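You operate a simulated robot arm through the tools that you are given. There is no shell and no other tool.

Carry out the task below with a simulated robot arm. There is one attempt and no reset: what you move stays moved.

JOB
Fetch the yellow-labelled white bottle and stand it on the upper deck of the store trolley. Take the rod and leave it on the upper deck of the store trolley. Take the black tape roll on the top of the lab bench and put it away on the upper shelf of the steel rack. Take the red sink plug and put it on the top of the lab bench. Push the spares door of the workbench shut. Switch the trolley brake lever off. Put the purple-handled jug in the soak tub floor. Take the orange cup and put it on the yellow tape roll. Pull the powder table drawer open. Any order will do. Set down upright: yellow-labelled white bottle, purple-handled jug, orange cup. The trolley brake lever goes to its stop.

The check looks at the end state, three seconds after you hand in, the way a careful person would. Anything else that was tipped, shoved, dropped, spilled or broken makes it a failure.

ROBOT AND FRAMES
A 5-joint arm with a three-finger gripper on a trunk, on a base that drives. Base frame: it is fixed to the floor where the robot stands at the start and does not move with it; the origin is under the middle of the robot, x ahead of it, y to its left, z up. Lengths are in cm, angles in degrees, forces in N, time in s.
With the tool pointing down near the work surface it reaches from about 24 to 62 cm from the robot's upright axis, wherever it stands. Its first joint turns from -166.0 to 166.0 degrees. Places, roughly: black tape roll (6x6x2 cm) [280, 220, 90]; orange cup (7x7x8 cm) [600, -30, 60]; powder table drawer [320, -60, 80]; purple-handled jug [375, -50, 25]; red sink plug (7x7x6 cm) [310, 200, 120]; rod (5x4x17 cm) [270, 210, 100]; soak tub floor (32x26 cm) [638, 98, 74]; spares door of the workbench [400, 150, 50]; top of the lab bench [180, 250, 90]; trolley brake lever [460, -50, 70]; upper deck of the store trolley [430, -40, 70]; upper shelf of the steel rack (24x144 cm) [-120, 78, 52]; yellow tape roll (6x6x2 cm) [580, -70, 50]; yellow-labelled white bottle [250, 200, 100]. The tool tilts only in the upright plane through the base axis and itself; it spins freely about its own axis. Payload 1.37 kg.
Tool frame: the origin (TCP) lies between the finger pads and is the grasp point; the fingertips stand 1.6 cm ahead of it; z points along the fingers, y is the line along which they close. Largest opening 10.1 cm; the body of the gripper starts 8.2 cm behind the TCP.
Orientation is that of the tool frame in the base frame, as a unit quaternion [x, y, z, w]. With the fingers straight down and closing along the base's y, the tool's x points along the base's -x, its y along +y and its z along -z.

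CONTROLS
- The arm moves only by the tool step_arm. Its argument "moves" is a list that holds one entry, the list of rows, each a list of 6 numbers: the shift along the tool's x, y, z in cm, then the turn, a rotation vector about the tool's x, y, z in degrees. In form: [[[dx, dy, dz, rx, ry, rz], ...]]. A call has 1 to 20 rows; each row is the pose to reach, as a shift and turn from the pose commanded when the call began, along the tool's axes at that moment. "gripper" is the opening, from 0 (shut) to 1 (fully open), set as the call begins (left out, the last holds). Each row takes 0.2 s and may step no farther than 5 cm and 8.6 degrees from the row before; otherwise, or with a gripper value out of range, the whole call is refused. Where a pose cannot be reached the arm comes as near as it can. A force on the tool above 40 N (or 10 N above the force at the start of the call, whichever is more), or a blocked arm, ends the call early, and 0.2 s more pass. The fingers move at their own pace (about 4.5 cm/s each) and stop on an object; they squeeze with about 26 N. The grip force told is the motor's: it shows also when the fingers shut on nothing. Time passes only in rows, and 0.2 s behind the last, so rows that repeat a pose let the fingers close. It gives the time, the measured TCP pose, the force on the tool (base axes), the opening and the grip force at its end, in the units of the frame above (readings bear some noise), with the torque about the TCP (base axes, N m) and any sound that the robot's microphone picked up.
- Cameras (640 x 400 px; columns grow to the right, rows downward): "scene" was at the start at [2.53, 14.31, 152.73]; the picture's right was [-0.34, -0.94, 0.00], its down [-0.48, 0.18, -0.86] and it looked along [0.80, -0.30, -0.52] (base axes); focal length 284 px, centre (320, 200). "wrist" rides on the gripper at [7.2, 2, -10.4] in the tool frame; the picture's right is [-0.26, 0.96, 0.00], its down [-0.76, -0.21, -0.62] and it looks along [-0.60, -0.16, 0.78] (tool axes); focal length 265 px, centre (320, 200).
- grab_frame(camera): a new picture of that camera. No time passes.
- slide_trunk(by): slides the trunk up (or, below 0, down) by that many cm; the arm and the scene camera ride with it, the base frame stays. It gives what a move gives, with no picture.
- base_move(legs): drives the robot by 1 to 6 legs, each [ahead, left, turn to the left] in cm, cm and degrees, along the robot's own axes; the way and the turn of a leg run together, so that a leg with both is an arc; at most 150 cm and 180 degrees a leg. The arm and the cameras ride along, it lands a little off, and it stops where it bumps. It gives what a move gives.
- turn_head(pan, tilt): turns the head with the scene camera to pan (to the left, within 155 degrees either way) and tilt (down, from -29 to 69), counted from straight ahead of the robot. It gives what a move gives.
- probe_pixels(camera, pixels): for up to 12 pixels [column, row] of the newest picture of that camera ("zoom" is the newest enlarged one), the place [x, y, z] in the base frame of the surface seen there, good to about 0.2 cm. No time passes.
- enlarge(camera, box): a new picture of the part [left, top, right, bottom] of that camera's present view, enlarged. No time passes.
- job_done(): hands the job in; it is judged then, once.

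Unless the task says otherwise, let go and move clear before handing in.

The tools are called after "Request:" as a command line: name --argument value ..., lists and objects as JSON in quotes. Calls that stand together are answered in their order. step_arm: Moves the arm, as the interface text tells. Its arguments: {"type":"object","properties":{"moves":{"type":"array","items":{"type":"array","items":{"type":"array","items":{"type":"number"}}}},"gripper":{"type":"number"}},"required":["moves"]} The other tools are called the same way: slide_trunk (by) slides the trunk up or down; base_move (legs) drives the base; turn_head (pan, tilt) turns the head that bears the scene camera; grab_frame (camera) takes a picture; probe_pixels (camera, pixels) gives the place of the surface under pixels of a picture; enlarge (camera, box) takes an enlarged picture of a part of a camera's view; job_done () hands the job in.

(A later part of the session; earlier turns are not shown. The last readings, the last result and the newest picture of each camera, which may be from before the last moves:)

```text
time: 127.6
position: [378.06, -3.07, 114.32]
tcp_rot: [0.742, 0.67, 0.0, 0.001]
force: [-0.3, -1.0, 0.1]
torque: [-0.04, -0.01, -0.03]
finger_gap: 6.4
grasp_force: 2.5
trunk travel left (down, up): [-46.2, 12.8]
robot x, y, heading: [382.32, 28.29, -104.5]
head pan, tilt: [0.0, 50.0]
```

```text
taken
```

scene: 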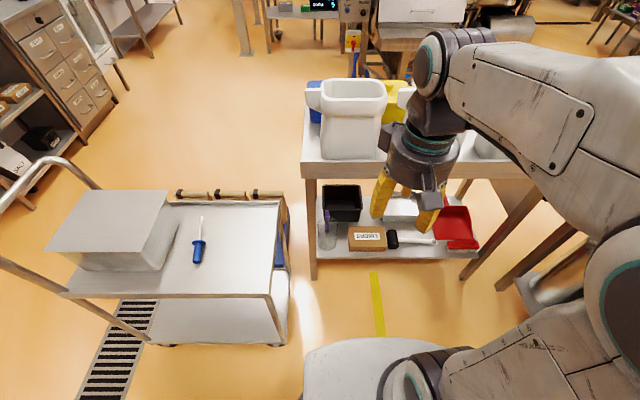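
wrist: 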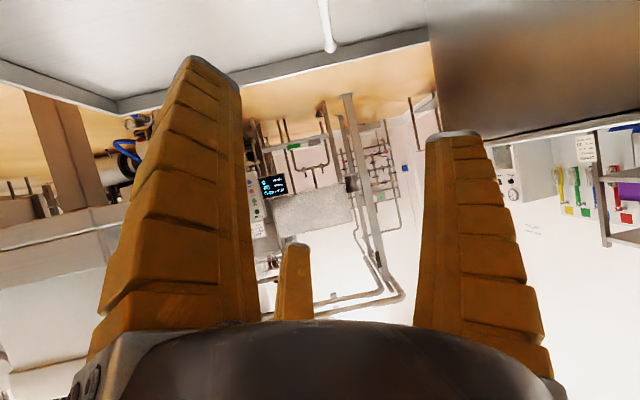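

The jug stands at (327,235) on the low shelf by the left front leg. I'll lower the trunk so the head camera sees under the table top.

Request:
slide_trunk --by -38

Request:
turn_head --pan 15 --tilt 45

Request:
grab_frame --camera "scene"

Request:
enlarge --camera "scene" --box '[300, 60, 540, 240]'

```text
time: 131.3
position: [378.09, -3.02, 76.37]
tcp_rot: [0.743, 0.67, 0.0, 0.001]
force: [0.1, -0.2, -1.1]
torque: [0.0, 0.05, 0.02]
finger_gap: 6.41
grasp_force: 2.6
trunk travel left (down, up): [-8.2, 50.8]
robot x, y, heading: [382.0, 28.14, -104.6]
head pan, tilt: [0.0, 50.0]
```

```text
time: 132.1
position: [378.0, -3.03, 76.26]
tcp_rot: [0.742, 0.67, 0.0, 0.0]
force: [0.0, -0.3, -0.2]
torque: [0.01, 0.01, 0.01]
finger_gap: 6.4
grasp_force: 2.4
trunk travel left (down, up): [-8.2, 50.8]
robot x, y, heading: [382.31, 28.23, -104.8]
head pan, tilt: [15.0, 45.0]
```

```text
taken
```

scene: 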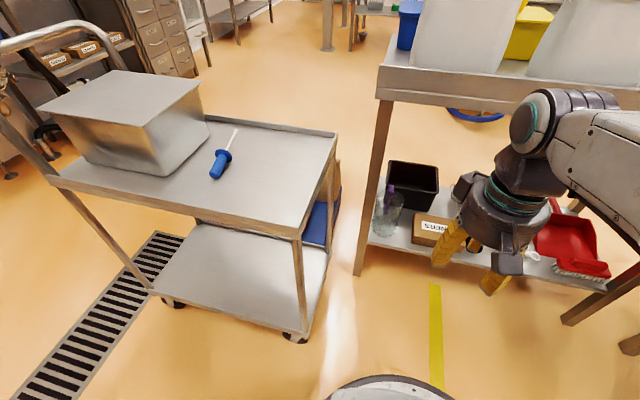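

```text
2.22 times, centred on (420, 150) of scene
```

zoom: 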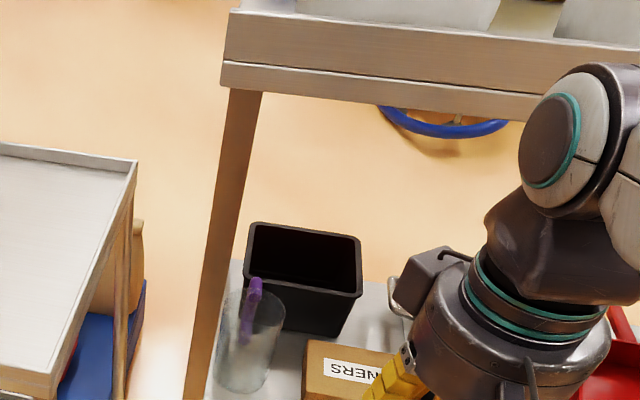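

I'll probe the jug's rim, handle, the leg and neighbours from this view.

Request:
probe_pixels --camera "zoom" --pixels '[[228, 300], [283, 310], [256, 290], [258, 325], [246, 330], [253, 282], [240, 380], [215, 260], [200, 380], [330, 350], [250, 250], [300, 330]]'

Request:
probe_pixels --camera "scene" --pixels '[[385, 100], [380, 80], [560, 125], [362, 270], [370, 240], [430, 265], [390, 235], [385, 215], [400, 205], [335, 250], [300, 240], [335, 140]]'

```text
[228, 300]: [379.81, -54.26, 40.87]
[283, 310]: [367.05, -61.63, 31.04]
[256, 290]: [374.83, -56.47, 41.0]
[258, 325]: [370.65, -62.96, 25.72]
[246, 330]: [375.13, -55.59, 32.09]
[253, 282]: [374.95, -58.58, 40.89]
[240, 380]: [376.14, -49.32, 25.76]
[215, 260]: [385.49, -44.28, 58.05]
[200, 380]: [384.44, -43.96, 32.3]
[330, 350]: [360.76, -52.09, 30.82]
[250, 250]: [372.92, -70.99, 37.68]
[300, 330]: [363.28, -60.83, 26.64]
```

```text
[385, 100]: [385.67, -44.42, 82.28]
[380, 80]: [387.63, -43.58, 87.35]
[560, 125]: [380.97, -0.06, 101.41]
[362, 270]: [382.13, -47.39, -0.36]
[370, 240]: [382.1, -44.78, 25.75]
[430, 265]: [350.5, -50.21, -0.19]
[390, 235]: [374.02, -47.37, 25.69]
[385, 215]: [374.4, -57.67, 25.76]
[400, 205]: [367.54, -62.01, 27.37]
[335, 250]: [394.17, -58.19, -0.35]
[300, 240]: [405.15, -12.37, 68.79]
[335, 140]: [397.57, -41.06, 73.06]
```

The shelf is at z 25.75 and the jug's rim at about z 41. I'll take a closer enlargement of the jug.

Request:
enlarge --camera "scene" --box '[350, 170, 430, 250]'

```text
5.00 times, centred on (390, 210) of scene
```

zoom: 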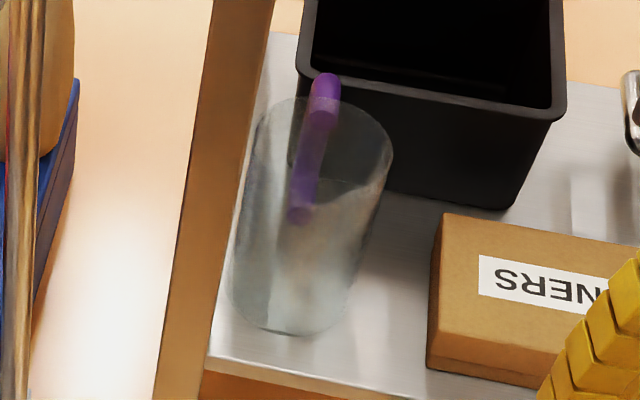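

I'll probe rim and body points of the jug in this closer picture.

Request:
probe_pixels --camera "zoom" --pixels '[[256, 128], [391, 152], [330, 98], [290, 333], [234, 290], [350, 318], [322, 80], [300, 212], [310, 120], [270, 250], [320, 230], [380, 190]]'

```text
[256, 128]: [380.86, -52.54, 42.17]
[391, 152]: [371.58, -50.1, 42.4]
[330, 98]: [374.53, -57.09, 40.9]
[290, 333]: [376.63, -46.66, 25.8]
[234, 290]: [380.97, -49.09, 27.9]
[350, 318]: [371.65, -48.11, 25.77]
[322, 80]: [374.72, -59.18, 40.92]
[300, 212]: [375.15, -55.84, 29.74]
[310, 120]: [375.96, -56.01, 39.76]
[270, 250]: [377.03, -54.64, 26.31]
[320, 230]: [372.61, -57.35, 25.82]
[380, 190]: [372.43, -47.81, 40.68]
```

The jug's rim is at z 42.3, centred near (376.2,−51.3), about 9.5 cm wide, with the handle on the far side. I'll probe the bin, the carton and the leg to check clearances.

Request:
probe_pixels --camera "zoom" --pixels '[[300, 70], [380, 165], [505, 205], [560, 115], [440, 225], [430, 360], [208, 358], [160, 390], [240, 100], [190, 200], [490, 200], [410, 190]]'

Request:
enlarge --camera "scene" --box '[340, 60, 480, 200]'

```text
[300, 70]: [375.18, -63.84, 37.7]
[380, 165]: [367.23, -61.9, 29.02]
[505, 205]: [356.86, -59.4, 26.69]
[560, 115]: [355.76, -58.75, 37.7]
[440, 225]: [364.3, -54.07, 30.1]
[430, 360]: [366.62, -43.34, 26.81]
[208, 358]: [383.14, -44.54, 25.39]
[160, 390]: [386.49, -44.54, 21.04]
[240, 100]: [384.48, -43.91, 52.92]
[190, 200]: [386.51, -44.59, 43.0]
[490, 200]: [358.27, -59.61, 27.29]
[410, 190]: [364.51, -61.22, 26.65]
```

```text
2.86 times, centred on (410, 130) of scene
```

zoom: 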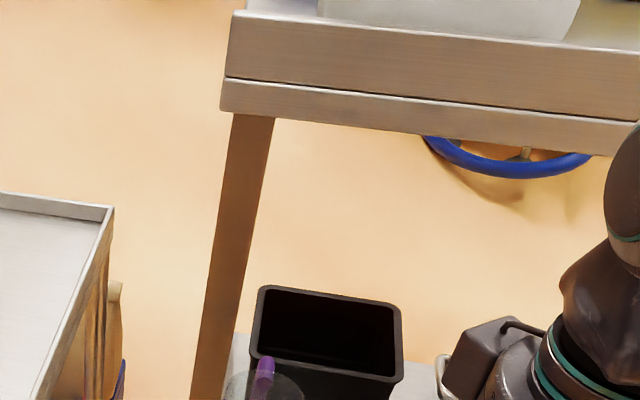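

Bin front is at v≈32, carton's left face at u≈366, and the leg at u≥382.3, so a diagonal, tilted grasp of the body from the lower-u side looks best. I'll lower fully, pull the arm in, then reposition the base.

Request:
slide_trunk --by -8.2

Request:
step_arm --moves '[[[1.5, 0, 4, 0, 0, 0], [3, 0, 8, 0, 0, 0], [3, 0, 11, 0, 0, 0], [3, 0, 11, 0, 0, 0]]]' --gripper 1

Request:
base_move --legs '[[0, -13, 0], [26, 0, 0], [0, 0, 28]]'

Request:
turn_head --pan 10 --tilt 50

Request:
grab_frame --camera "scene"

Request:
grab_frame --camera "wrist"

```text
time: 133.2
position: [378.07, -3.06, 68.09]
tcp_rot: [0.742, 0.67, 0.001, 0.0]
force: [0.4, 0.7, -0.5]
torque: [-0.01, 0.01, -0.01]
finger_gap: 6.38
grasp_force: 2.5
trunk travel left (down, up): [0.0, 59.0]
robot x, y, heading: [382.71, 28.51, -104.3]
head pan, tilt: [15.0, 45.0]
```

```text
time: 134.2
position: [378.26, -0.07, 57.16]
tcp_rot: [0.743, 0.669, -0.001, 0.0]
force: [0.2, 0.4, -0.5]
torque: [0.02, 0.01, -0.02]
finger_gap: 10.07
grasp_force: 0.1
trunk travel left (down, up): [0.0, 59.0]
robot x, y, heading: [382.71, 28.11, -104.9]
head pan, tilt: [15.0, 45.0]
```

```text
time: 138.4
position: [372.72, -21.16, 57.05]
tcp_rot: [0.558, 0.83, 0.001, 0.0]
force: [-0.1, 0.2, 0.6]
torque: [-0.01, -0.02, -0.03]
finger_gap: 10.06
grasp_force: 0.1
trunk travel left (down, up): [0.0, 59.0]
robot x, y, heading: [362.93, 5.64, -76.6]
head pan, tilt: [15.0, 45.0]
```

```text
time: 139.1
position: [372.78, -21.07, 57.24]
tcp_rot: [0.558, 0.83, 0.0, 0.0]
force: [0.1, -0.3, 0.3]
torque: [0.03, -0.02, 0.0]
finger_gap: 10.06
grasp_force: 0.1
trunk travel left (down, up): [0.0, 59.0]
robot x, y, heading: [363.09, 5.81, -76.4]
head pan, tilt: [10.0, 50.0]
```

```text
taken
```

scene: 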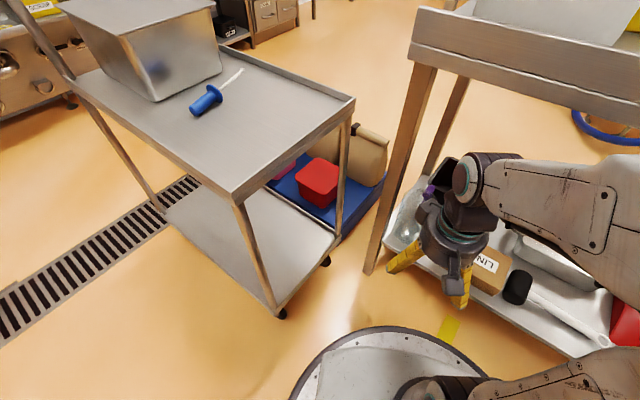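

```text
taken
```

wrist: 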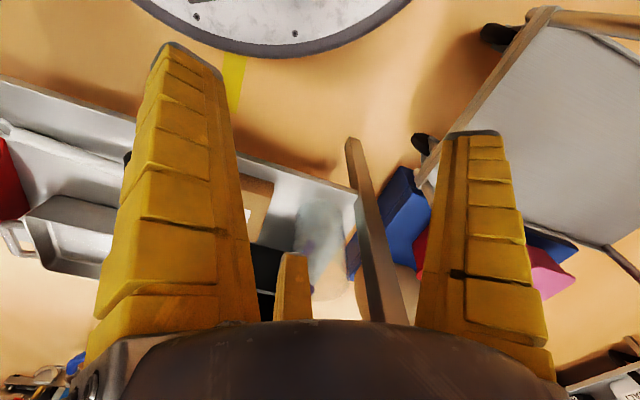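

The base stands at u=350, v=96 facing the jug. I'll first spin the tool 9° and shift it onto the line from the robot to the jug.

Request:
step_arm --moves '[[[0.2, -1.8, 0, 0, 0, 4.6], [0.3, -3.5, 0, 0, 0, 9.2], [0.3, -3.5, 0, 0, 0, 9.2]]]' --gripper 1

Request:
step_arm --moves '[[[-4, 0, 0, 0, -8, 0], [-8, 0, 1, 0, -16, 0], [-12, 0, 2.5, 0, -24, 0], [-16, 0, 4.5, 0, -30, 0], [-16, 0, 4.5, 0, -30, 0]]]' --gripper 1

Request:
grab_frame --camera "scene"

Request:
grab_frame --camera "wrist"

```text
time: 139.9
position: [369.47, -22.15, 57.23]
tcp_rot: [0.623, 0.783, 0.0, 0.0]
force: [0.8, -0.4, 0.8]
torque: [-0.02, -0.01, -0.03]
finger_gap: 10.05
grasp_force: 0.2
trunk travel left (down, up): [0.0, 59.0]
robot x, y, heading: [363.14, 5.75, -76.3]
head pan, tilt: [10.0, 50.0]
```

```text
time: 141.1
position: [372.89, -37.66, 52.58]
tcp_rot: [0.602, 0.756, -0.163, 0.202]
force: [0.2, 0.1, -0.4]
torque: [0.01, -0.01, -0.03]
finger_gap: 10.06
grasp_force: 0.1
trunk travel left (down, up): [0.0, 59.0]
robot x, y, heading: [363.22, 5.78, -76.1]
head pan, tilt: [10.0, 50.0]
```

```text
taken
```

scene: 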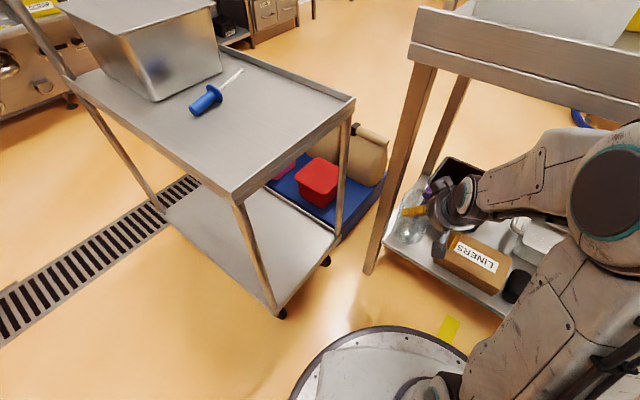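

```text
taken
```

wrist: 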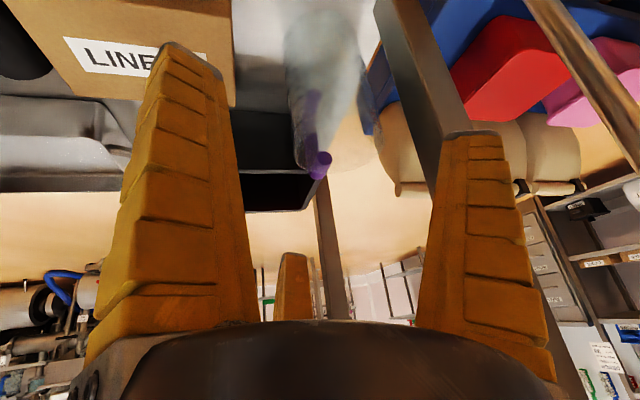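

The jug lies between the fingers in the wrist view around (330,90). I'll enlarge it and probe its outline.

Request:
enlarge --camera "wrist" --box '[240, 0, 420, 190]'

Request:
enlarge --camera "scene" --box '[370, 140, 490, 260]'

```text
2.11 times, centred on (330, 95) of wrist
```

zoom: 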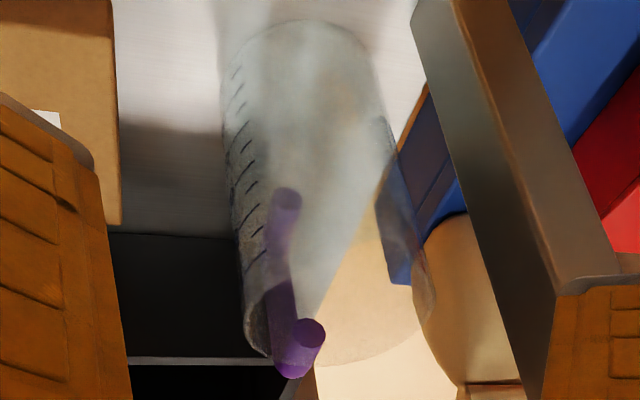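

```text
3.33 times, centred on (430, 200) of scene
```

zoom: 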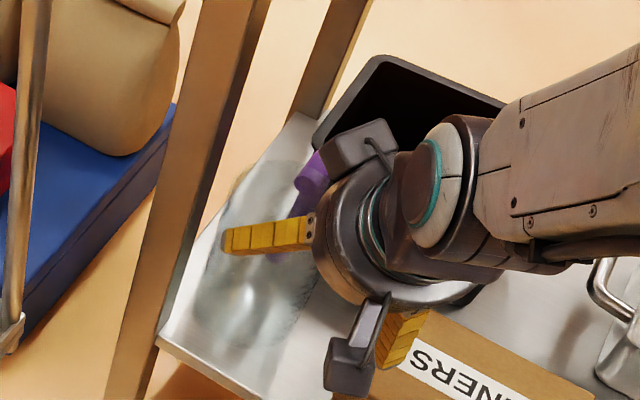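

I'll probe rim edges on this wrist enlargement (re-taken) to measure the rim in this view.

Request:
enlarge --camera "wrist" --box '[240, 0, 420, 190]'

Request:
probe_pixels --camera "zoom" --pixels '[[247, 325], [250, 340], [434, 290], [430, 310], [263, 353], [238, 230], [230, 120], [395, 140], [412, 200], [370, 50], [310, 335], [290, 205]]'

```text
2.11 times, centred on (330, 95) of wrist
```

zoom: 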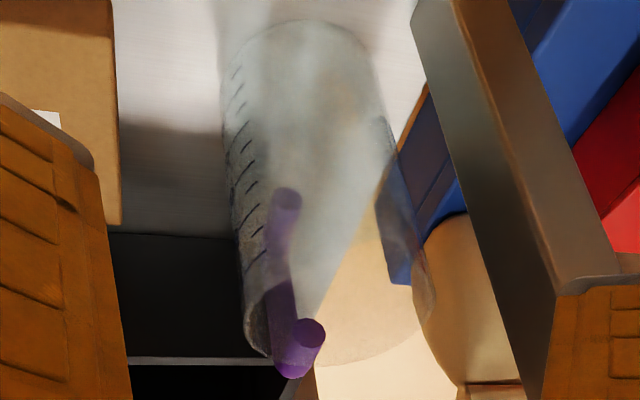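

```text
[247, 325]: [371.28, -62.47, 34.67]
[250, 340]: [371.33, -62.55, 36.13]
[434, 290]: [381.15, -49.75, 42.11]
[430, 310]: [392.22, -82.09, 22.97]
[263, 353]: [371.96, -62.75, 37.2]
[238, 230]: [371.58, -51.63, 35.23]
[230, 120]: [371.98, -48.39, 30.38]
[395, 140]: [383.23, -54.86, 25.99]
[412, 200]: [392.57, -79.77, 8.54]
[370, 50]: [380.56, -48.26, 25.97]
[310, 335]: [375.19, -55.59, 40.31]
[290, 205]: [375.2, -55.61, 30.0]
```

I'll probe a few more points just inside the rim's left and right edges to pin down the rim centre.

Request:
probe_pixels --camera "zoom" --pixels '[[250, 310], [254, 325], [258, 340], [266, 350], [246, 290], [243, 265], [430, 285], [432, 295], [434, 300], [428, 275], [424, 262], [415, 240]]'

```text
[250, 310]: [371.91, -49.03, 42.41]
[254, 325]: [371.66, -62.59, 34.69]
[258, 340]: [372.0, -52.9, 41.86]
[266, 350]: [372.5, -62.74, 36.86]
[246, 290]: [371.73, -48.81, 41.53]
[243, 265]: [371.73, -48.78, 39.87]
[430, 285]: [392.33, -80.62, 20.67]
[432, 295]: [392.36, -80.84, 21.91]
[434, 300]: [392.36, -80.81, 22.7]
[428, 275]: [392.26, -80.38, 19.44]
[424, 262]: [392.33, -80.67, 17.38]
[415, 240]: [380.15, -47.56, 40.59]
```

A circle fit gives the rim centre (376.35,−50.8), radius about 4.85, which just fits the 10.05 cm opening. I'll probe the fingers' inner edges to align precisely.

Request:
probe_pixels --camera "wrist" --pixels '[[220, 90], [222, 110], [234, 180], [245, 250], [448, 145], [444, 165], [436, 220], [425, 290], [205, 60], [470, 134], [185, 48], [490, 134]]'

```text
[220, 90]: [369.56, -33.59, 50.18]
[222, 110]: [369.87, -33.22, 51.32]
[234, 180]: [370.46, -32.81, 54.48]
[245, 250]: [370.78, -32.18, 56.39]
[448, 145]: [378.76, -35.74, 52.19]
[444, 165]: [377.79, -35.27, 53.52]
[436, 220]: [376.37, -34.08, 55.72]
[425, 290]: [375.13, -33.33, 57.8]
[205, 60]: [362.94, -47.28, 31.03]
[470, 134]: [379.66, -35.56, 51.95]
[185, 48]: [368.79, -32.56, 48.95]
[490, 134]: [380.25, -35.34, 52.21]
```

The wrist probes show the gripper's fingers splay outward at about 120° spacing, so I should spin the tool to keep the far finger off the jug's handle. I'll spin 60° counter-clockwise at this spot (7 rows) and look.

Request:
step_arm --moves '[[[0, 0, 0, 0, 0, -8.5], [0, 0, 0, 0, 0, -17], [0, 0, 0, 0, 0, -25.5], [0, 0, 0, 0, 0, -34], [0, 0, 0, 0, 0, -42.5], [0, 0, 0, 0, 0, -51], [0, 0, 0, 0, 0, -59], [0, 0, 0, 0, 0, -59]]]' --gripper 1

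Request:
grab_frame --camera "scene"

Request:
grab_frame --camera "wrist"

```text
time: 142.9
position: [373.05, -37.73, 52.78]
tcp_rot: [0.15, 0.954, -0.24, 0.097]
force: [0.5, -0.3, 0.2]
torque: [-0.02, -0.01, 0.01]
finger_gap: 10.05
grasp_force: 0.1
trunk travel left (down, up): [0.0, 59.0]
robot x, y, heading: [363.2, 5.33, -76.1]
head pan, tilt: [10.0, 50.0]
```

```text
taken
```

scene: 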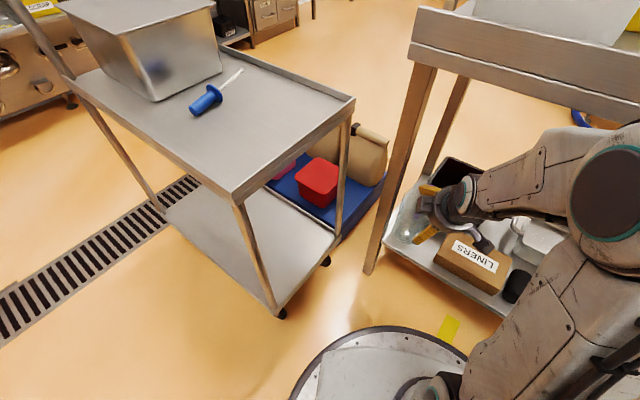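

```text
taken
```

wrist: 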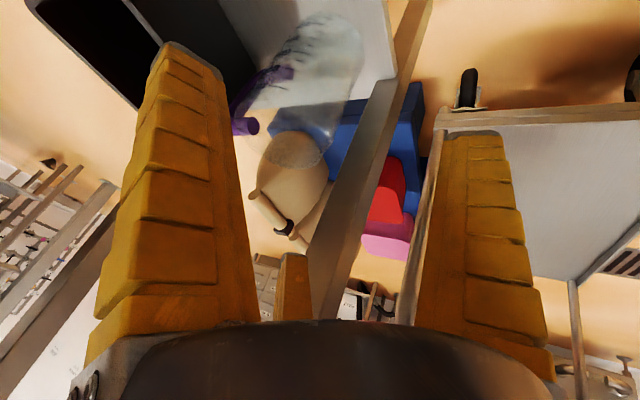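

The tool spun as planned, with two fingers now to pass beside the jug and the handle between them. I'll lower to z 48 slightly forward, then reduce the tilt to about 18°.

Request:
step_arm --moves '[[[-0.28, -0.22, 2.97, 0, 0, 0], [-0.56, -0.45, 5.93, 0, 0, 0], [-0.56, -0.45, 5.93, -5.15, 3.1, 0], [-0.56, -0.45, 5.93, -10.3, 6.2, 0], [-0.56, -0.45, 5.93, -10.3, 6.2, 0]]]' --gripper 1

Request:
grab_frame --camera "scene"

Request:
grab_frame --camera "wrist"

```text
time: 144.1
position: [374.06, -41.23, 47.96]
tcp_rot: [0.154, 0.976, -0.144, 0.058]
force: [-0.4, -0.4, 0.1]
torque: [0.01, 0.01, 0.02]
finger_gap: 10.05
grasp_force: 0.1
trunk travel left (down, up): [0.0, 59.0]
robot x, y, heading: [363.16, 5.54, -76.3]
head pan, tilt: [10.0, 50.0]
```

```text
taken
```

scene: 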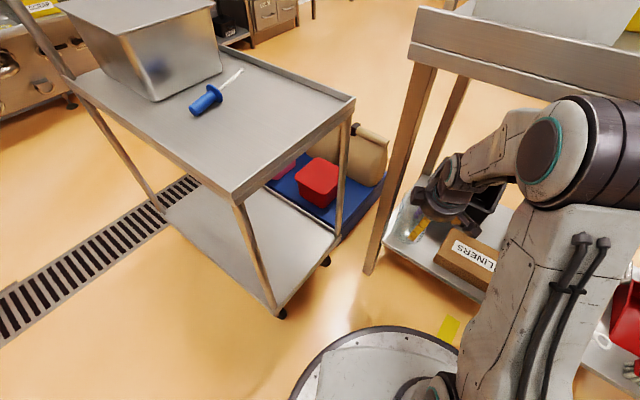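

```text
taken
```

wrist: 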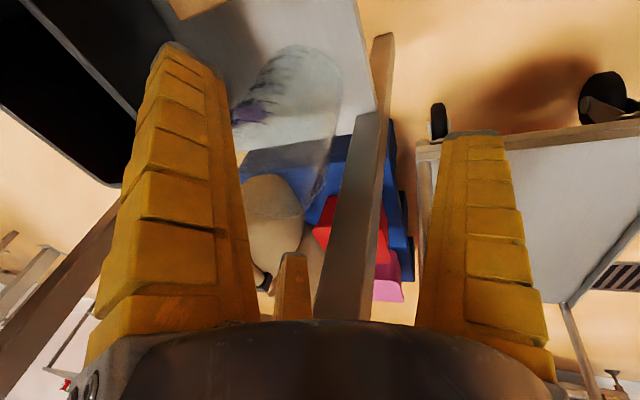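

Tilt is 17.7° and the fingers clear the rim height. I'll move forward over the jug in two rows, keeping z about 47.5.

Request:
step_arm --moves '[[[-1.4, -2.25, 1.03, 0, 0, 0], [-2.8, -4.5, 2.06, 0, 0, 0], [-4.15, -6.74, 3.08, 0, 0, 0], [-4.15, -6.74, 3.08, 0, 0, 0]]]' --gripper 1

Request:
grab_frame --camera "wrist"

Request:
enlarge --camera "scene" --box '[350, 120, 510, 280]'

```text
time: 145.1
position: [376.16, -49.41, 47.54]
tcp_rot: [0.154, 0.976, -0.145, 0.059]
force: [-0.4, -0.1, -0.9]
torque: [-0.01, -0.01, -0.02]
finger_gap: 10.06
grasp_force: 0.1
trunk travel left (down, up): [0.0, 59.0]
robot x, y, heading: [363.07, 5.63, -76.5]
head pan, tilt: [10.0, 50.0]
```

```text
taken
```

wrist: 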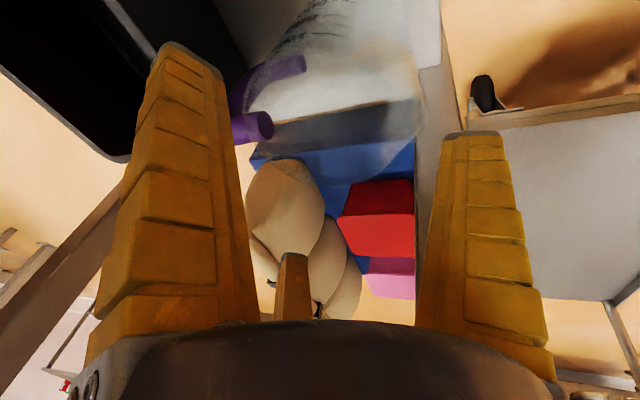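

```text
2.50 times, centred on (430, 200) of scene
```

zoom: 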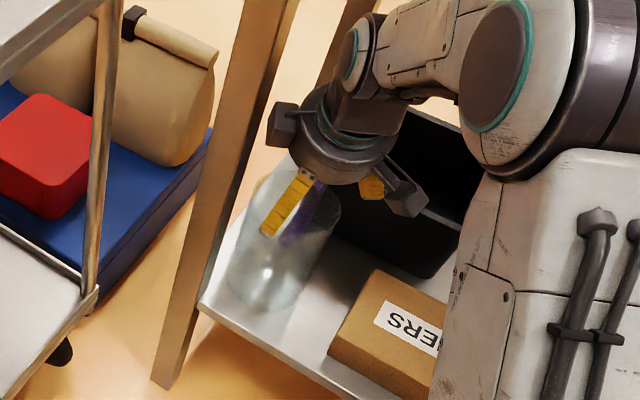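

The gripper hovers right over the jug. I'll probe the forearm and table skirt to see the headroom before the final descent.

Request:
grab_frame --camera "scene"

Request:
probe_pixels --camera "scene" --pixels '[[455, 140], [475, 128], [500, 118], [530, 110], [560, 110], [600, 100], [420, 60], [480, 78], [560, 95], [440, 150], [510, 150], [420, 160]]'

```text
taken
```

scene: 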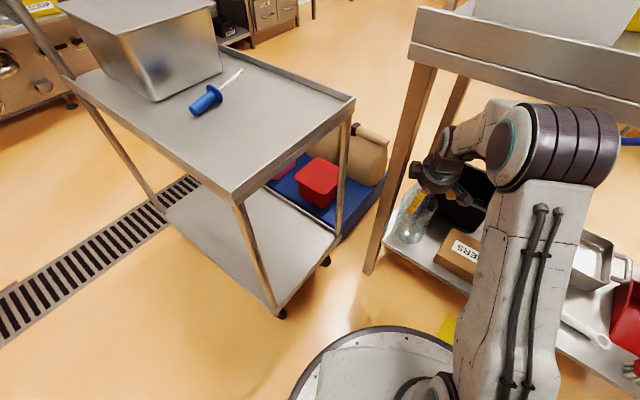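

```text
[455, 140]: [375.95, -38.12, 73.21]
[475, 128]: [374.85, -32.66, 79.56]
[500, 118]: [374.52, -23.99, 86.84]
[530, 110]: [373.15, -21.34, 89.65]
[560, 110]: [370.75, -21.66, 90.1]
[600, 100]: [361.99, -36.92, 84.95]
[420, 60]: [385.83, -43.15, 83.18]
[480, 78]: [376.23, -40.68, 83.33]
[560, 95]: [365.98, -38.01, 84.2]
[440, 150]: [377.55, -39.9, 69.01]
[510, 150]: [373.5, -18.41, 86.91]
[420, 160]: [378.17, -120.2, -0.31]
```

The forearm's top near the table edge is at z 73 while the skirt is above z 80, so there is room. I'll descend 4 cm and reduce the tilt to about 8°.

Request:
step_arm --moves '[[[0.1, 0.1, 2.1, 0, 0, 0], [0.21, 0.19, 4.12, 0, 0, 0], [0.21, 0.19, 4.12, -4.1, 2.45, 0], [0.21, 0.19, 4.12, -8.1, 4.9, 0], [0.21, 0.19, 4.12, -8.1, 4.9, 0]]]' --gripper 1

Request:
grab_frame --camera "wrist"

Request:
enlarge --camera "scene" --box '[350, 120, 510, 280]'

```text
time: 146.3
position: [376.1, -50.45, 43.34]
tcp_rot: [0.157, 0.985, -0.069, 0.027]
force: [-0.4, -0.1, -0.4]
torque: [0.02, -0.01, 0.03]
finger_gap: 10.08
grasp_force: 0.1
trunk travel left (down, up): [0.0, 59.0]
robot x, y, heading: [363.37, 5.73, -76.5]
head pan, tilt: [10.0, 50.0]
```

```text
taken
```

wrist: 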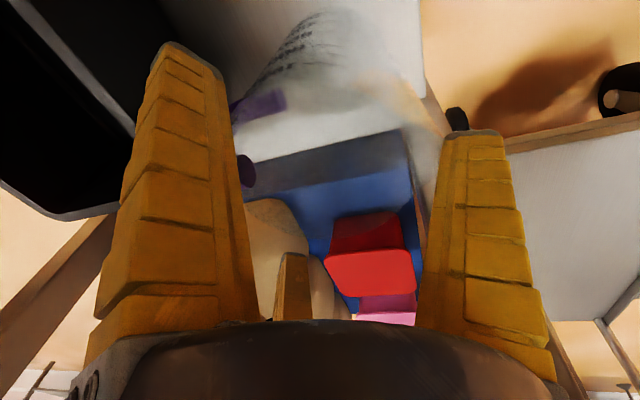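

```text
2.50 times, centred on (430, 200) of scene
```

zoom: 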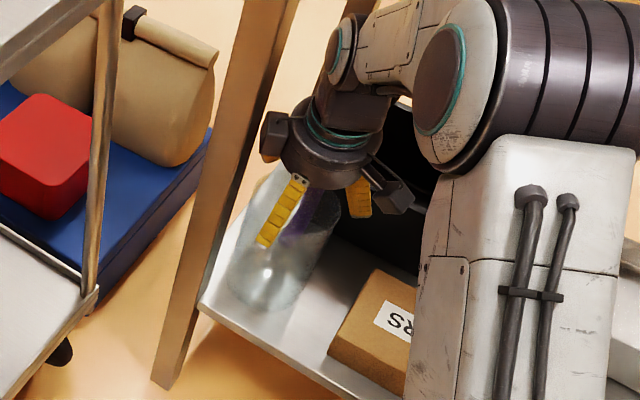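

The fingers now surround the rim (zoom 280,200). I'll descend the last 3 cm in small rows watching the force.

Request:
step_arm --moves '[[[-0.1, 0, 1, 0, 0, 0], [-0.2, 0, 2, 0, 0, 0], [-0.2, 0, 3.1, 0, 0, 0], [-0.2, 0, 3.1, 0, 0, 0]]]' --gripper 1

Request:
grab_frame --camera "wrist"

Request:
enlarge --camera "scene" --box '[370, 130, 470, 260]'

```text
time: 147.3
position: [376.44, -50.93, 40.2]
tcp_rot: [0.156, 0.985, -0.068, 0.028]
force: [-0.6, 0.7, 1.6]
torque: [0.0, 0.06, -0.03]
finger_gap: 10.24
grasp_force: 2.5
trunk travel left (down, up): [0.0, 59.0]
robot x, y, heading: [363.24, 5.43, -76.6]
head pan, tilt: [10.0, 50.0]
```

```text
taken
```

wrist: 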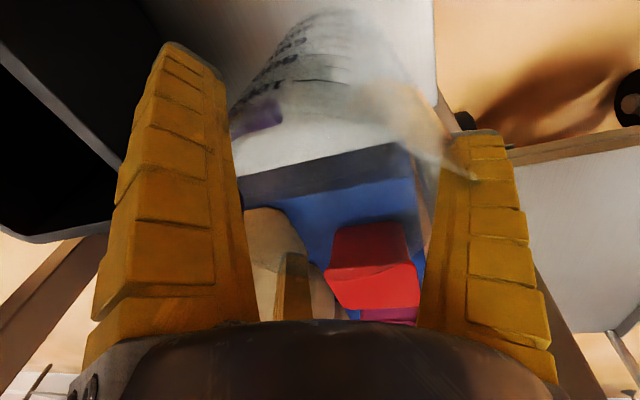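

```text
3.08 times, centred on (420, 195) of scene
```

zoom: 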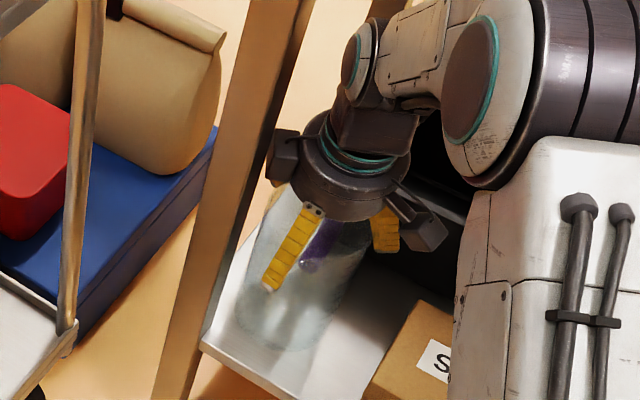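

The fingers are snug around the rim (gap 10.24, tiny force). I'll close the gripper on the jug.

Request:
step_arm --moves '[[[0, 0, 0, 0, 0, 0], [0, 0, 0, 0, 0, 0], [0, 0, 0, 0, 0, 0], [0, 0, 0, 0, 0, 0]]]' --gripper 0

Request:
grab_frame --camera "wrist"

Request:
enlarge --camera "scene" --box '[370, 130, 470, 260]'

```text
time: 148.3
position: [376.65, -50.95, 40.23]
tcp_rot: [0.156, 0.985, -0.069, 0.027]
force: [-0.8, -0.8, 0.7]
torque: [-0.16, 0.02, -0.02]
finger_gap: 9.89
grasp_force: 25.7
trunk travel left (down, up): [0.0, 59.0]
robot x, y, heading: [363.21, 5.72, -76.4]
head pan, tilt: [10.0, 50.0]
```

```text
taken
```

wrist: 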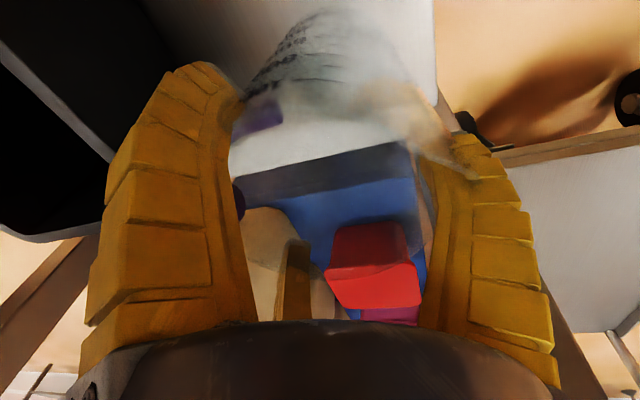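

```text
3.08 times, centred on (420, 195) of scene
```

zoom: 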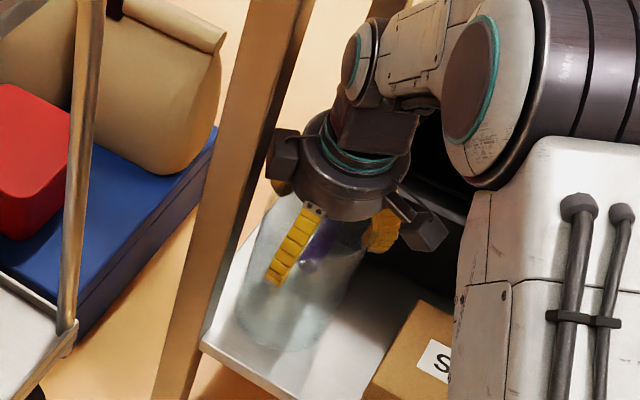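

The jug is gripped (26 N, gap 9.9). I'll lift about 2 cm and check the hold.

Request:
step_arm --moves '[[[-0.08, -0.13, -1, 0, 0, 0], [-0.15, -0.26, -2, 0, 0, 0], [-0.15, -0.26, -2, 0, 0, 0]]]' --gripper 0

Request:
enlarge --camera "scene" --box '[370, 130, 470, 260]'

```text
time: 149.1
position: [376.52, -50.86, 42.13]
tcp_rot: [0.156, 0.985, -0.069, 0.028]
force: [-0.5, -0.2, -1.4]
torque: [0.03, -0.02, 0.02]
finger_gap: 9.9
grasp_force: 26.1
trunk travel left (down, up): [0.0, 59.0]
robot x, y, heading: [363.03, 5.73, -76.2]
head pan, tilt: [10.0, 50.0]
```

```text
3.08 times, centred on (420, 195) of scene
```

zoom: 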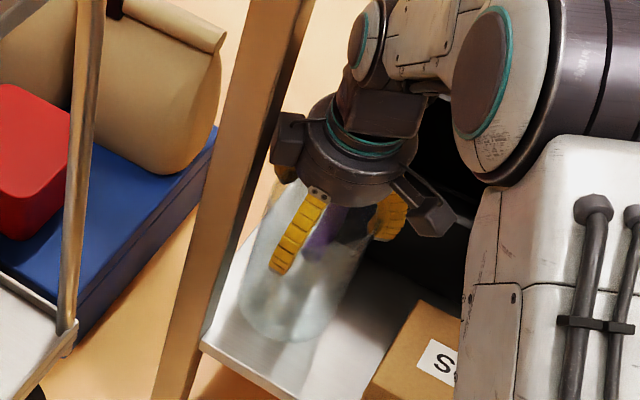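

The jug is off the shelf and stable. I'll back the base straight out 28 cm.

Request:
base_move --legs '[[-28, 0, 0]]'

Request:
grab_frame --camera "scene"

```text
time: 151.0
position: [370.14, -23.91, 42.21]
tcp_rot: [0.154, 0.985, -0.069, 0.028]
force: [-0.6, -0.6, -1.4]
torque: [0.09, -0.04, 0.02]
finger_gap: 9.85
grasp_force: 27.1
trunk travel left (down, up): [0.0, 59.0]
robot x, y, heading: [356.63, 32.57, -76.0]
head pan, tilt: [10.0, 50.0]
```

```text
taken
```

scene: 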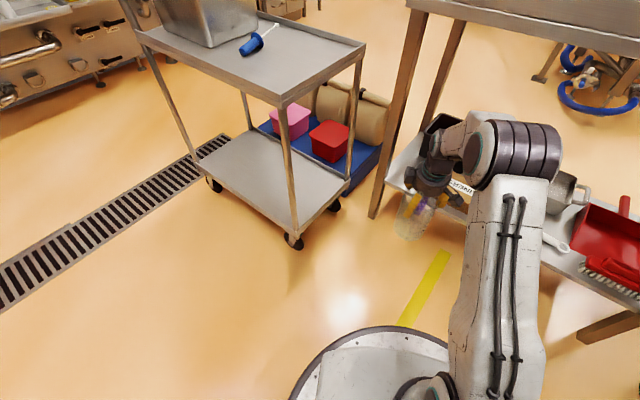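

The jug is clear of the shelf. I'll back off 12 cm more, raise the trunk, and look toward the soak tub at the far wall.

Request:
base_move --legs '[[-14, 0, 0]]'

Request:
slide_trunk --by 50

Request:
turn_head --pan 80 --tilt 25

Request:
grab_frame --camera "scene"

```text
time: 152.3
position: [367.14, -10.91, 42.3]
tcp_rot: [0.152, 0.986, -0.069, 0.028]
force: [0.4, 0.5, -2.0]
torque: [0.02, 0.0, -0.03]
finger_gap: 9.87
grasp_force: 25.8
trunk travel left (down, up): [0.0, 59.0]
robot x, y, heading: [353.3, 45.81, -75.9]
head pan, tilt: [10.0, 50.0]
```

```text
refused: 50 is not a number from -40 to 40
```

```text
time: 153.7
position: [367.17, -10.74, 42.04]
tcp_rot: [0.152, 0.986, -0.069, 0.029]
force: [0.2, -1.1, -1.4]
torque: [0.03, 0.0, 0.02]
finger_gap: 9.84
grasp_force: 25.9
trunk travel left (down, up): [0.0, 59.0]
robot x, y, heading: [352.88, 45.81, -75.8]
head pan, tilt: [80.0, 25.0]
```

```text
taken
```

scene: 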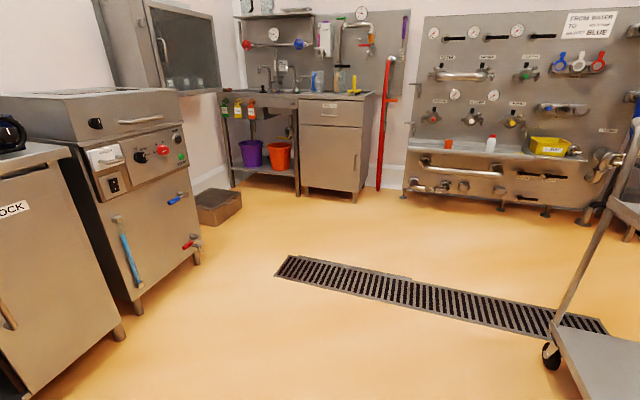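

The soak-tub corner is at top left (270,90). The trunk moves at most 40 per call, so I'll raise it in two calls and look again.

Request:
slide_trunk --by 40

Request:
slide_trunk --by 15

Request:
grab_frame --camera "scene"

Request:
enlarge --camera "scene" --box '[190, 30, 410, 220]'

```text
time: 157.6
position: [367.09, -10.76, 82.26]
tcp_rot: [0.152, 0.986, -0.069, 0.028]
force: [0.6, 0.0, -1.5]
torque: [0.02, 0.02, -0.01]
finger_gap: 9.85
grasp_force: 26.4
trunk travel left (down, up): [-40.0, 19.0]
robot x, y, heading: [353.21, 45.89, -76.2]
head pan, tilt: [80.0, 25.0]
```

```text
time: 159.3
position: [367.18, -10.75, 97.16]
tcp_rot: [0.152, 0.986, -0.068, 0.028]
force: [-0.2, -0.7, -0.9]
torque: [0.05, -0.01, 0.02]
finger_gap: 9.83
grasp_force: 25.9
trunk travel left (down, up): [-55.0, 4.0]
robot x, y, heading: [353.34, 45.5, -76.2]
head pan, tilt: [80.0, 25.0]
```

```text
taken
```

scene: 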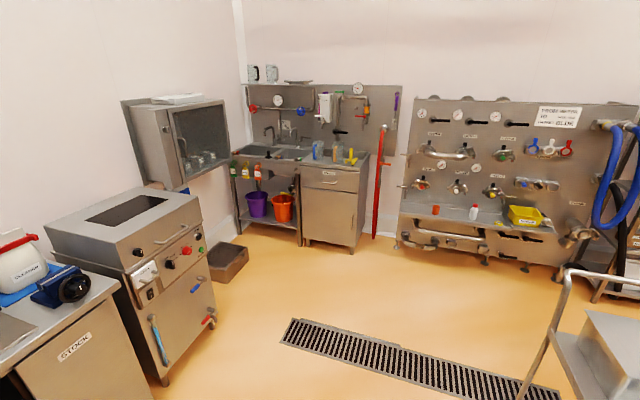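

```text
2.11 times, centred on (300, 125) of scene
```

zoom: 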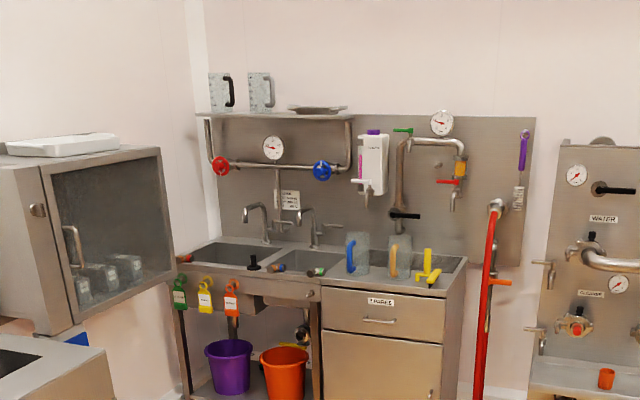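

The sink unit has two basins (zoom 235,255 and 310,262), and the orange cup sits on the panel's trough (zoom 606,378). I'll probe these.

Request:
probe_pixels --camera "zoom" --pixels '[[225, 252], [250, 260], [285, 262], [310, 265], [335, 258], [200, 262], [255, 275], [300, 292], [605, 378], [440, 262], [240, 245], [330, 270]]'

Request:
probe_pixels --camera "scene" --pixels '[[300, 185], [335, 240], [240, 230], [210, 270], [215, 330], [165, 385], [375, 235], [400, 245], [230, 190], [490, 215], [525, 250], [440, 225]]'

```text
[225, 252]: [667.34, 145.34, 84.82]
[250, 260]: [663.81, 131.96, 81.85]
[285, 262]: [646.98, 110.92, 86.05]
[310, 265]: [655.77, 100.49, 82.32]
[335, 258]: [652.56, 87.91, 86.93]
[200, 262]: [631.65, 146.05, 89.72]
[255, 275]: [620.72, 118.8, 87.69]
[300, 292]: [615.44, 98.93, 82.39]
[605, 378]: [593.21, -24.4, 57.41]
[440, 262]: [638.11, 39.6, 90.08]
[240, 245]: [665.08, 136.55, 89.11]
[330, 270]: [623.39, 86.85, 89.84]
```

```text
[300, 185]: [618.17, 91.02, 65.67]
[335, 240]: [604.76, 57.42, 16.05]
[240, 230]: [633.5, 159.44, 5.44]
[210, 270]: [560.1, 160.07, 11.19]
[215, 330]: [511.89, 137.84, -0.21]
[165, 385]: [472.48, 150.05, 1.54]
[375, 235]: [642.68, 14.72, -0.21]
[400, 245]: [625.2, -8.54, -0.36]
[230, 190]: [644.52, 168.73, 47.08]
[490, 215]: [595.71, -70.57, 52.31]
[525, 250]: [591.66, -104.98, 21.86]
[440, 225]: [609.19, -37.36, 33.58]
```

The soak tub's front is at about u=571 and its rim at z 90, so I need the jug higher. I'll pull the arm in 16 cm and raise it 14 cm before driving.

Request:
step_arm --moves '[[[1.45, 2.3, -3.25, 0, 0, 0], [2.9, 4.6, -6.5, 0, 0, 0], [4.4, 7.0, -9.7, 0, 0, 0], [5.85, 9.3, -13, 0, 0, 0], [7.3, 11.6, -16.2, 0, 0, 0], [7.3, 11.6, -16.2, 0, 0, 0]]]' --gripper 0

Request:
turn_head --pan 0 --tilt 35

Request:
grab_frame --camera "scene"

```text
time: 160.7
position: [363.33, 4.57, 111.31]
tcp_rot: [0.153, 0.986, -0.068, 0.029]
force: [0.5, 0.8, -1.7]
torque: [0.06, -0.01, -0.02]
finger_gap: 9.84
grasp_force: 25.5
trunk travel left (down, up): [-55.0, 4.0]
robot x, y, heading: [353.29, 45.6, -76.1]
head pan, tilt: [80.0, 25.0]
```

```text
time: 162.2
position: [363.26, 4.53, 111.3]
tcp_rot: [0.152, 0.986, -0.069, 0.028]
force: [0.2, 0.7, -0.9]
torque: [0.03, -0.02, 0.0]
finger_gap: 9.81
grasp_force: 26.2
trunk travel left (down, up): [-55.0, 4.0]
robot x, y, heading: [353.3, 45.38, -76.2]
head pan, tilt: [0.0, 35.0]
```

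```text
taken
```

scene: 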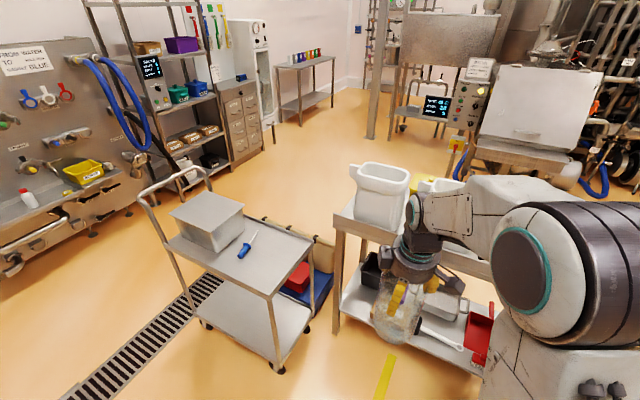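

The jug hangs upright in the gripper. I'll turn and drive to a waypoint in front of the sink area.

Request:
base_move --legs '[[0, 0, 80.3], [90, 0, 0], [85, 0, 0]]'

Request:
turn_head --pan 25 --tilt 30

Request:
grab_frame --camera "scene"

```text
time: 174.6
position: [570.24, 63.06, 111.32]
tcp_rot: [-0.514, 0.855, -0.035, 0.065]
force: [0.5, -0.1, -1.8]
torque: [0.03, 0.03, -0.01]
finger_gap: 9.75
grasp_force: 26.7
trunk travel left (down, up): [-55.0, 4.0]
robot x, y, heading: [527.54, 60.41, 3.5]
head pan, tilt: [0.0, 35.0]
```

```text
time: 175.5
position: [570.04, 63.02, 111.38]
tcp_rot: [-0.514, 0.855, -0.035, 0.066]
force: [0.1, 0.2, -1.8]
torque: [0.02, 0.04, -0.02]
finger_gap: 9.73
grasp_force: 25.7
trunk travel left (down, up): [-55.0, 4.0]
robot x, y, heading: [527.65, 60.68, 3.7]
head pan, tilt: [25.0, 30.0]
```

```text
taken
```

scene: 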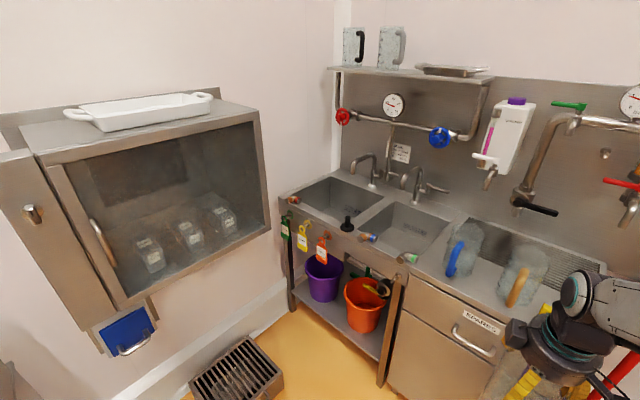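

The two basins are at (340,200) and (405,228). I'll enlarge and probe to confirm which is at (638,98) with its floor at z 74.

Request:
enlarge --camera "scene" --box '[270, 130, 470, 300]'

Request:
probe_pixels --camera "scene" --pixels '[[405, 228], [390, 235], [420, 240], [385, 215], [440, 225], [360, 190], [330, 205], [312, 200], [345, 225], [400, 265], [280, 190], [375, 232]]'

```text
2.35 times, centred on (370, 215) of scene
```

zoom: 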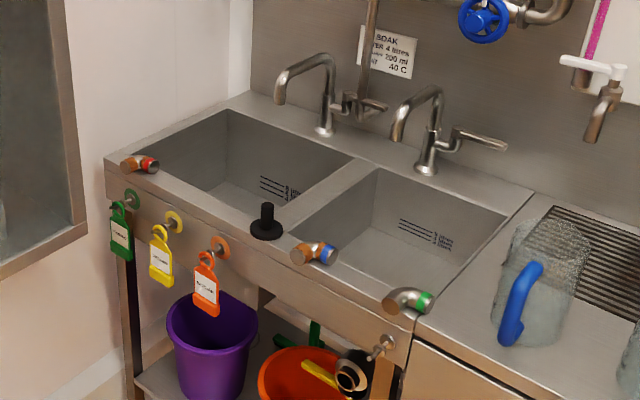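

```text
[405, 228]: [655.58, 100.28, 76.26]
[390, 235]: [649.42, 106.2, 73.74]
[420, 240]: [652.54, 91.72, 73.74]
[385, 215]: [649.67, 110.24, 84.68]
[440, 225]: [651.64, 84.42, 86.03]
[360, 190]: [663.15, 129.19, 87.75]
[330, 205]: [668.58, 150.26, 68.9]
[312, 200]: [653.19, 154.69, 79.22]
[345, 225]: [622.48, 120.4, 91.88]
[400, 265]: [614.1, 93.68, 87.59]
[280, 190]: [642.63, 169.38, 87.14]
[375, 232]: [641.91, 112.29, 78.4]
```

The right basin's floor is z 73.7, matching the soak tub. I'll probe the faucets and basin rims around it.

Request:
probe_pixels --camera "zoom" --pixels '[[397, 138], [420, 95], [430, 165], [505, 146], [280, 95], [310, 60], [310, 240], [380, 168], [505, 212], [395, 300], [320, 262], [410, 310]]'

Request:
probe_pixels --camera "zoom" --pixels '[[340, 260], [430, 295], [380, 270], [400, 285], [310, 265], [440, 255], [267, 215], [585, 130], [400, 340], [550, 280], [520, 300], [470, 30]]'

```text
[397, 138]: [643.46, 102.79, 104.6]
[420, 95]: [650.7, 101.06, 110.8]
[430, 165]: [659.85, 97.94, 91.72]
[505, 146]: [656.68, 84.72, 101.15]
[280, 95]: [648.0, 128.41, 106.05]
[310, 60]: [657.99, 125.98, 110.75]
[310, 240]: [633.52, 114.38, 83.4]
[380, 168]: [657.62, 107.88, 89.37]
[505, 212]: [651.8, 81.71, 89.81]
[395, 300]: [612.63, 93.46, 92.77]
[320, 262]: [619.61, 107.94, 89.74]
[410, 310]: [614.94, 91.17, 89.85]
```

```text
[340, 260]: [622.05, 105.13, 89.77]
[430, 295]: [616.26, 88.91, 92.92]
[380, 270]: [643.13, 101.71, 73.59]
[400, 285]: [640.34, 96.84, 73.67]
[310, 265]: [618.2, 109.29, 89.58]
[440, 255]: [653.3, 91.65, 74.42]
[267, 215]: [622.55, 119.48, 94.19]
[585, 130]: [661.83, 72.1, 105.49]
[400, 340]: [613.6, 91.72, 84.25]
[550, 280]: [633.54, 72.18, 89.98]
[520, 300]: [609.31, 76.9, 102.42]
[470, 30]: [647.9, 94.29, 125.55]
```

The spout tip is at (643.5,102.8,104.6), over the back-left of the tub, so I'll set the jug front-right of centre. I'll probe the raised grate on the floor and jugs on the counter before driving.

Request:
probe_pixels --camera "scene" --pixels '[[283, 378], [240, 340], [192, 378], [282, 395], [245, 345], [460, 250], [455, 225], [522, 270], [515, 295], [545, 308], [475, 345], [390, 385]]'

```text
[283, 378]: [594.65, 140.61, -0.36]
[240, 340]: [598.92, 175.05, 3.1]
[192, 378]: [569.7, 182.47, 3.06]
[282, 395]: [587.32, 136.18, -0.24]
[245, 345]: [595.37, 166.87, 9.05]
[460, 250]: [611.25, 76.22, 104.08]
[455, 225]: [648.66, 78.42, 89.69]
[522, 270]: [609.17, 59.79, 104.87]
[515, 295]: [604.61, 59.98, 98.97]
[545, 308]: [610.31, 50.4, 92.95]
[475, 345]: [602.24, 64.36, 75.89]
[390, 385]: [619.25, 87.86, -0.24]
```

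The raised grate's near edge is at v≥290, fine. I'll turn to face the wall, shift left 59 cm, and then look before going forward.

Request:
base_move --legs '[[0, 0, -18.1], [0, 59.5, 0]]'

Request:
turn_head --pan 0 --tilt 35

Request:
grab_frame --camera "scene"

```text
time: 179.9
position: [583.02, 109.5, 111.46]
tcp_rot: [-0.383, 0.921, -0.044, 0.06]
force: [0.4, 0.2, -1.6]
torque: [0.03, 0.0, 0.02]
finger_gap: 9.77
grasp_force: 25.8
trunk travel left (down, up): [-55.0, 4.0]
robot x, y, heading: [541.76, 119.13, -13.2]
head pan, tilt: [25.0, 30.0]
```

```text
time: 180.8
position: [583.02, 109.4, 111.29]
tcp_rot: [-0.383, 0.921, -0.044, 0.06]
force: [1.0, 1.5, -2.1]
torque: [0.02, 0.02, 0.01]
finger_gap: 9.74
grasp_force: 26.0
trunk travel left (down, up): [-55.0, 4.0]
robot x, y, heading: [541.69, 119.6, -13.3]
head pan, tilt: [0.0, 35.0]
```

```text
taken
```

scene: 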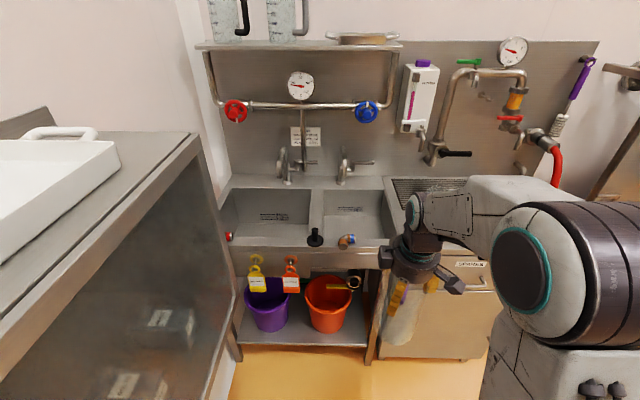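

The tub is ahead at (355,210). The hanging cabinet at left is near, so I'll probe its edge and the tub once more.

Request:
probe_pixels --camera "scene" --pixels '[[198, 140], [190, 250], [236, 330], [110, 390], [355, 215], [340, 228], [375, 225], [325, 190], [385, 190], [390, 240], [325, 245], [347, 160]]'

```text
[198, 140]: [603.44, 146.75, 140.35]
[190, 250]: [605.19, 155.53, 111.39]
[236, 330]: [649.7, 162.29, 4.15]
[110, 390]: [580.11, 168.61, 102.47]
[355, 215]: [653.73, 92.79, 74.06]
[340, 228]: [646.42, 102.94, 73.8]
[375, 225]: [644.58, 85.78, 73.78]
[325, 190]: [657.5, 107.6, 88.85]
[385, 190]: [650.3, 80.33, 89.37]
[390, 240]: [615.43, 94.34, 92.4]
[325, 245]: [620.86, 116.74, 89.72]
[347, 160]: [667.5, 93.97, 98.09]
```

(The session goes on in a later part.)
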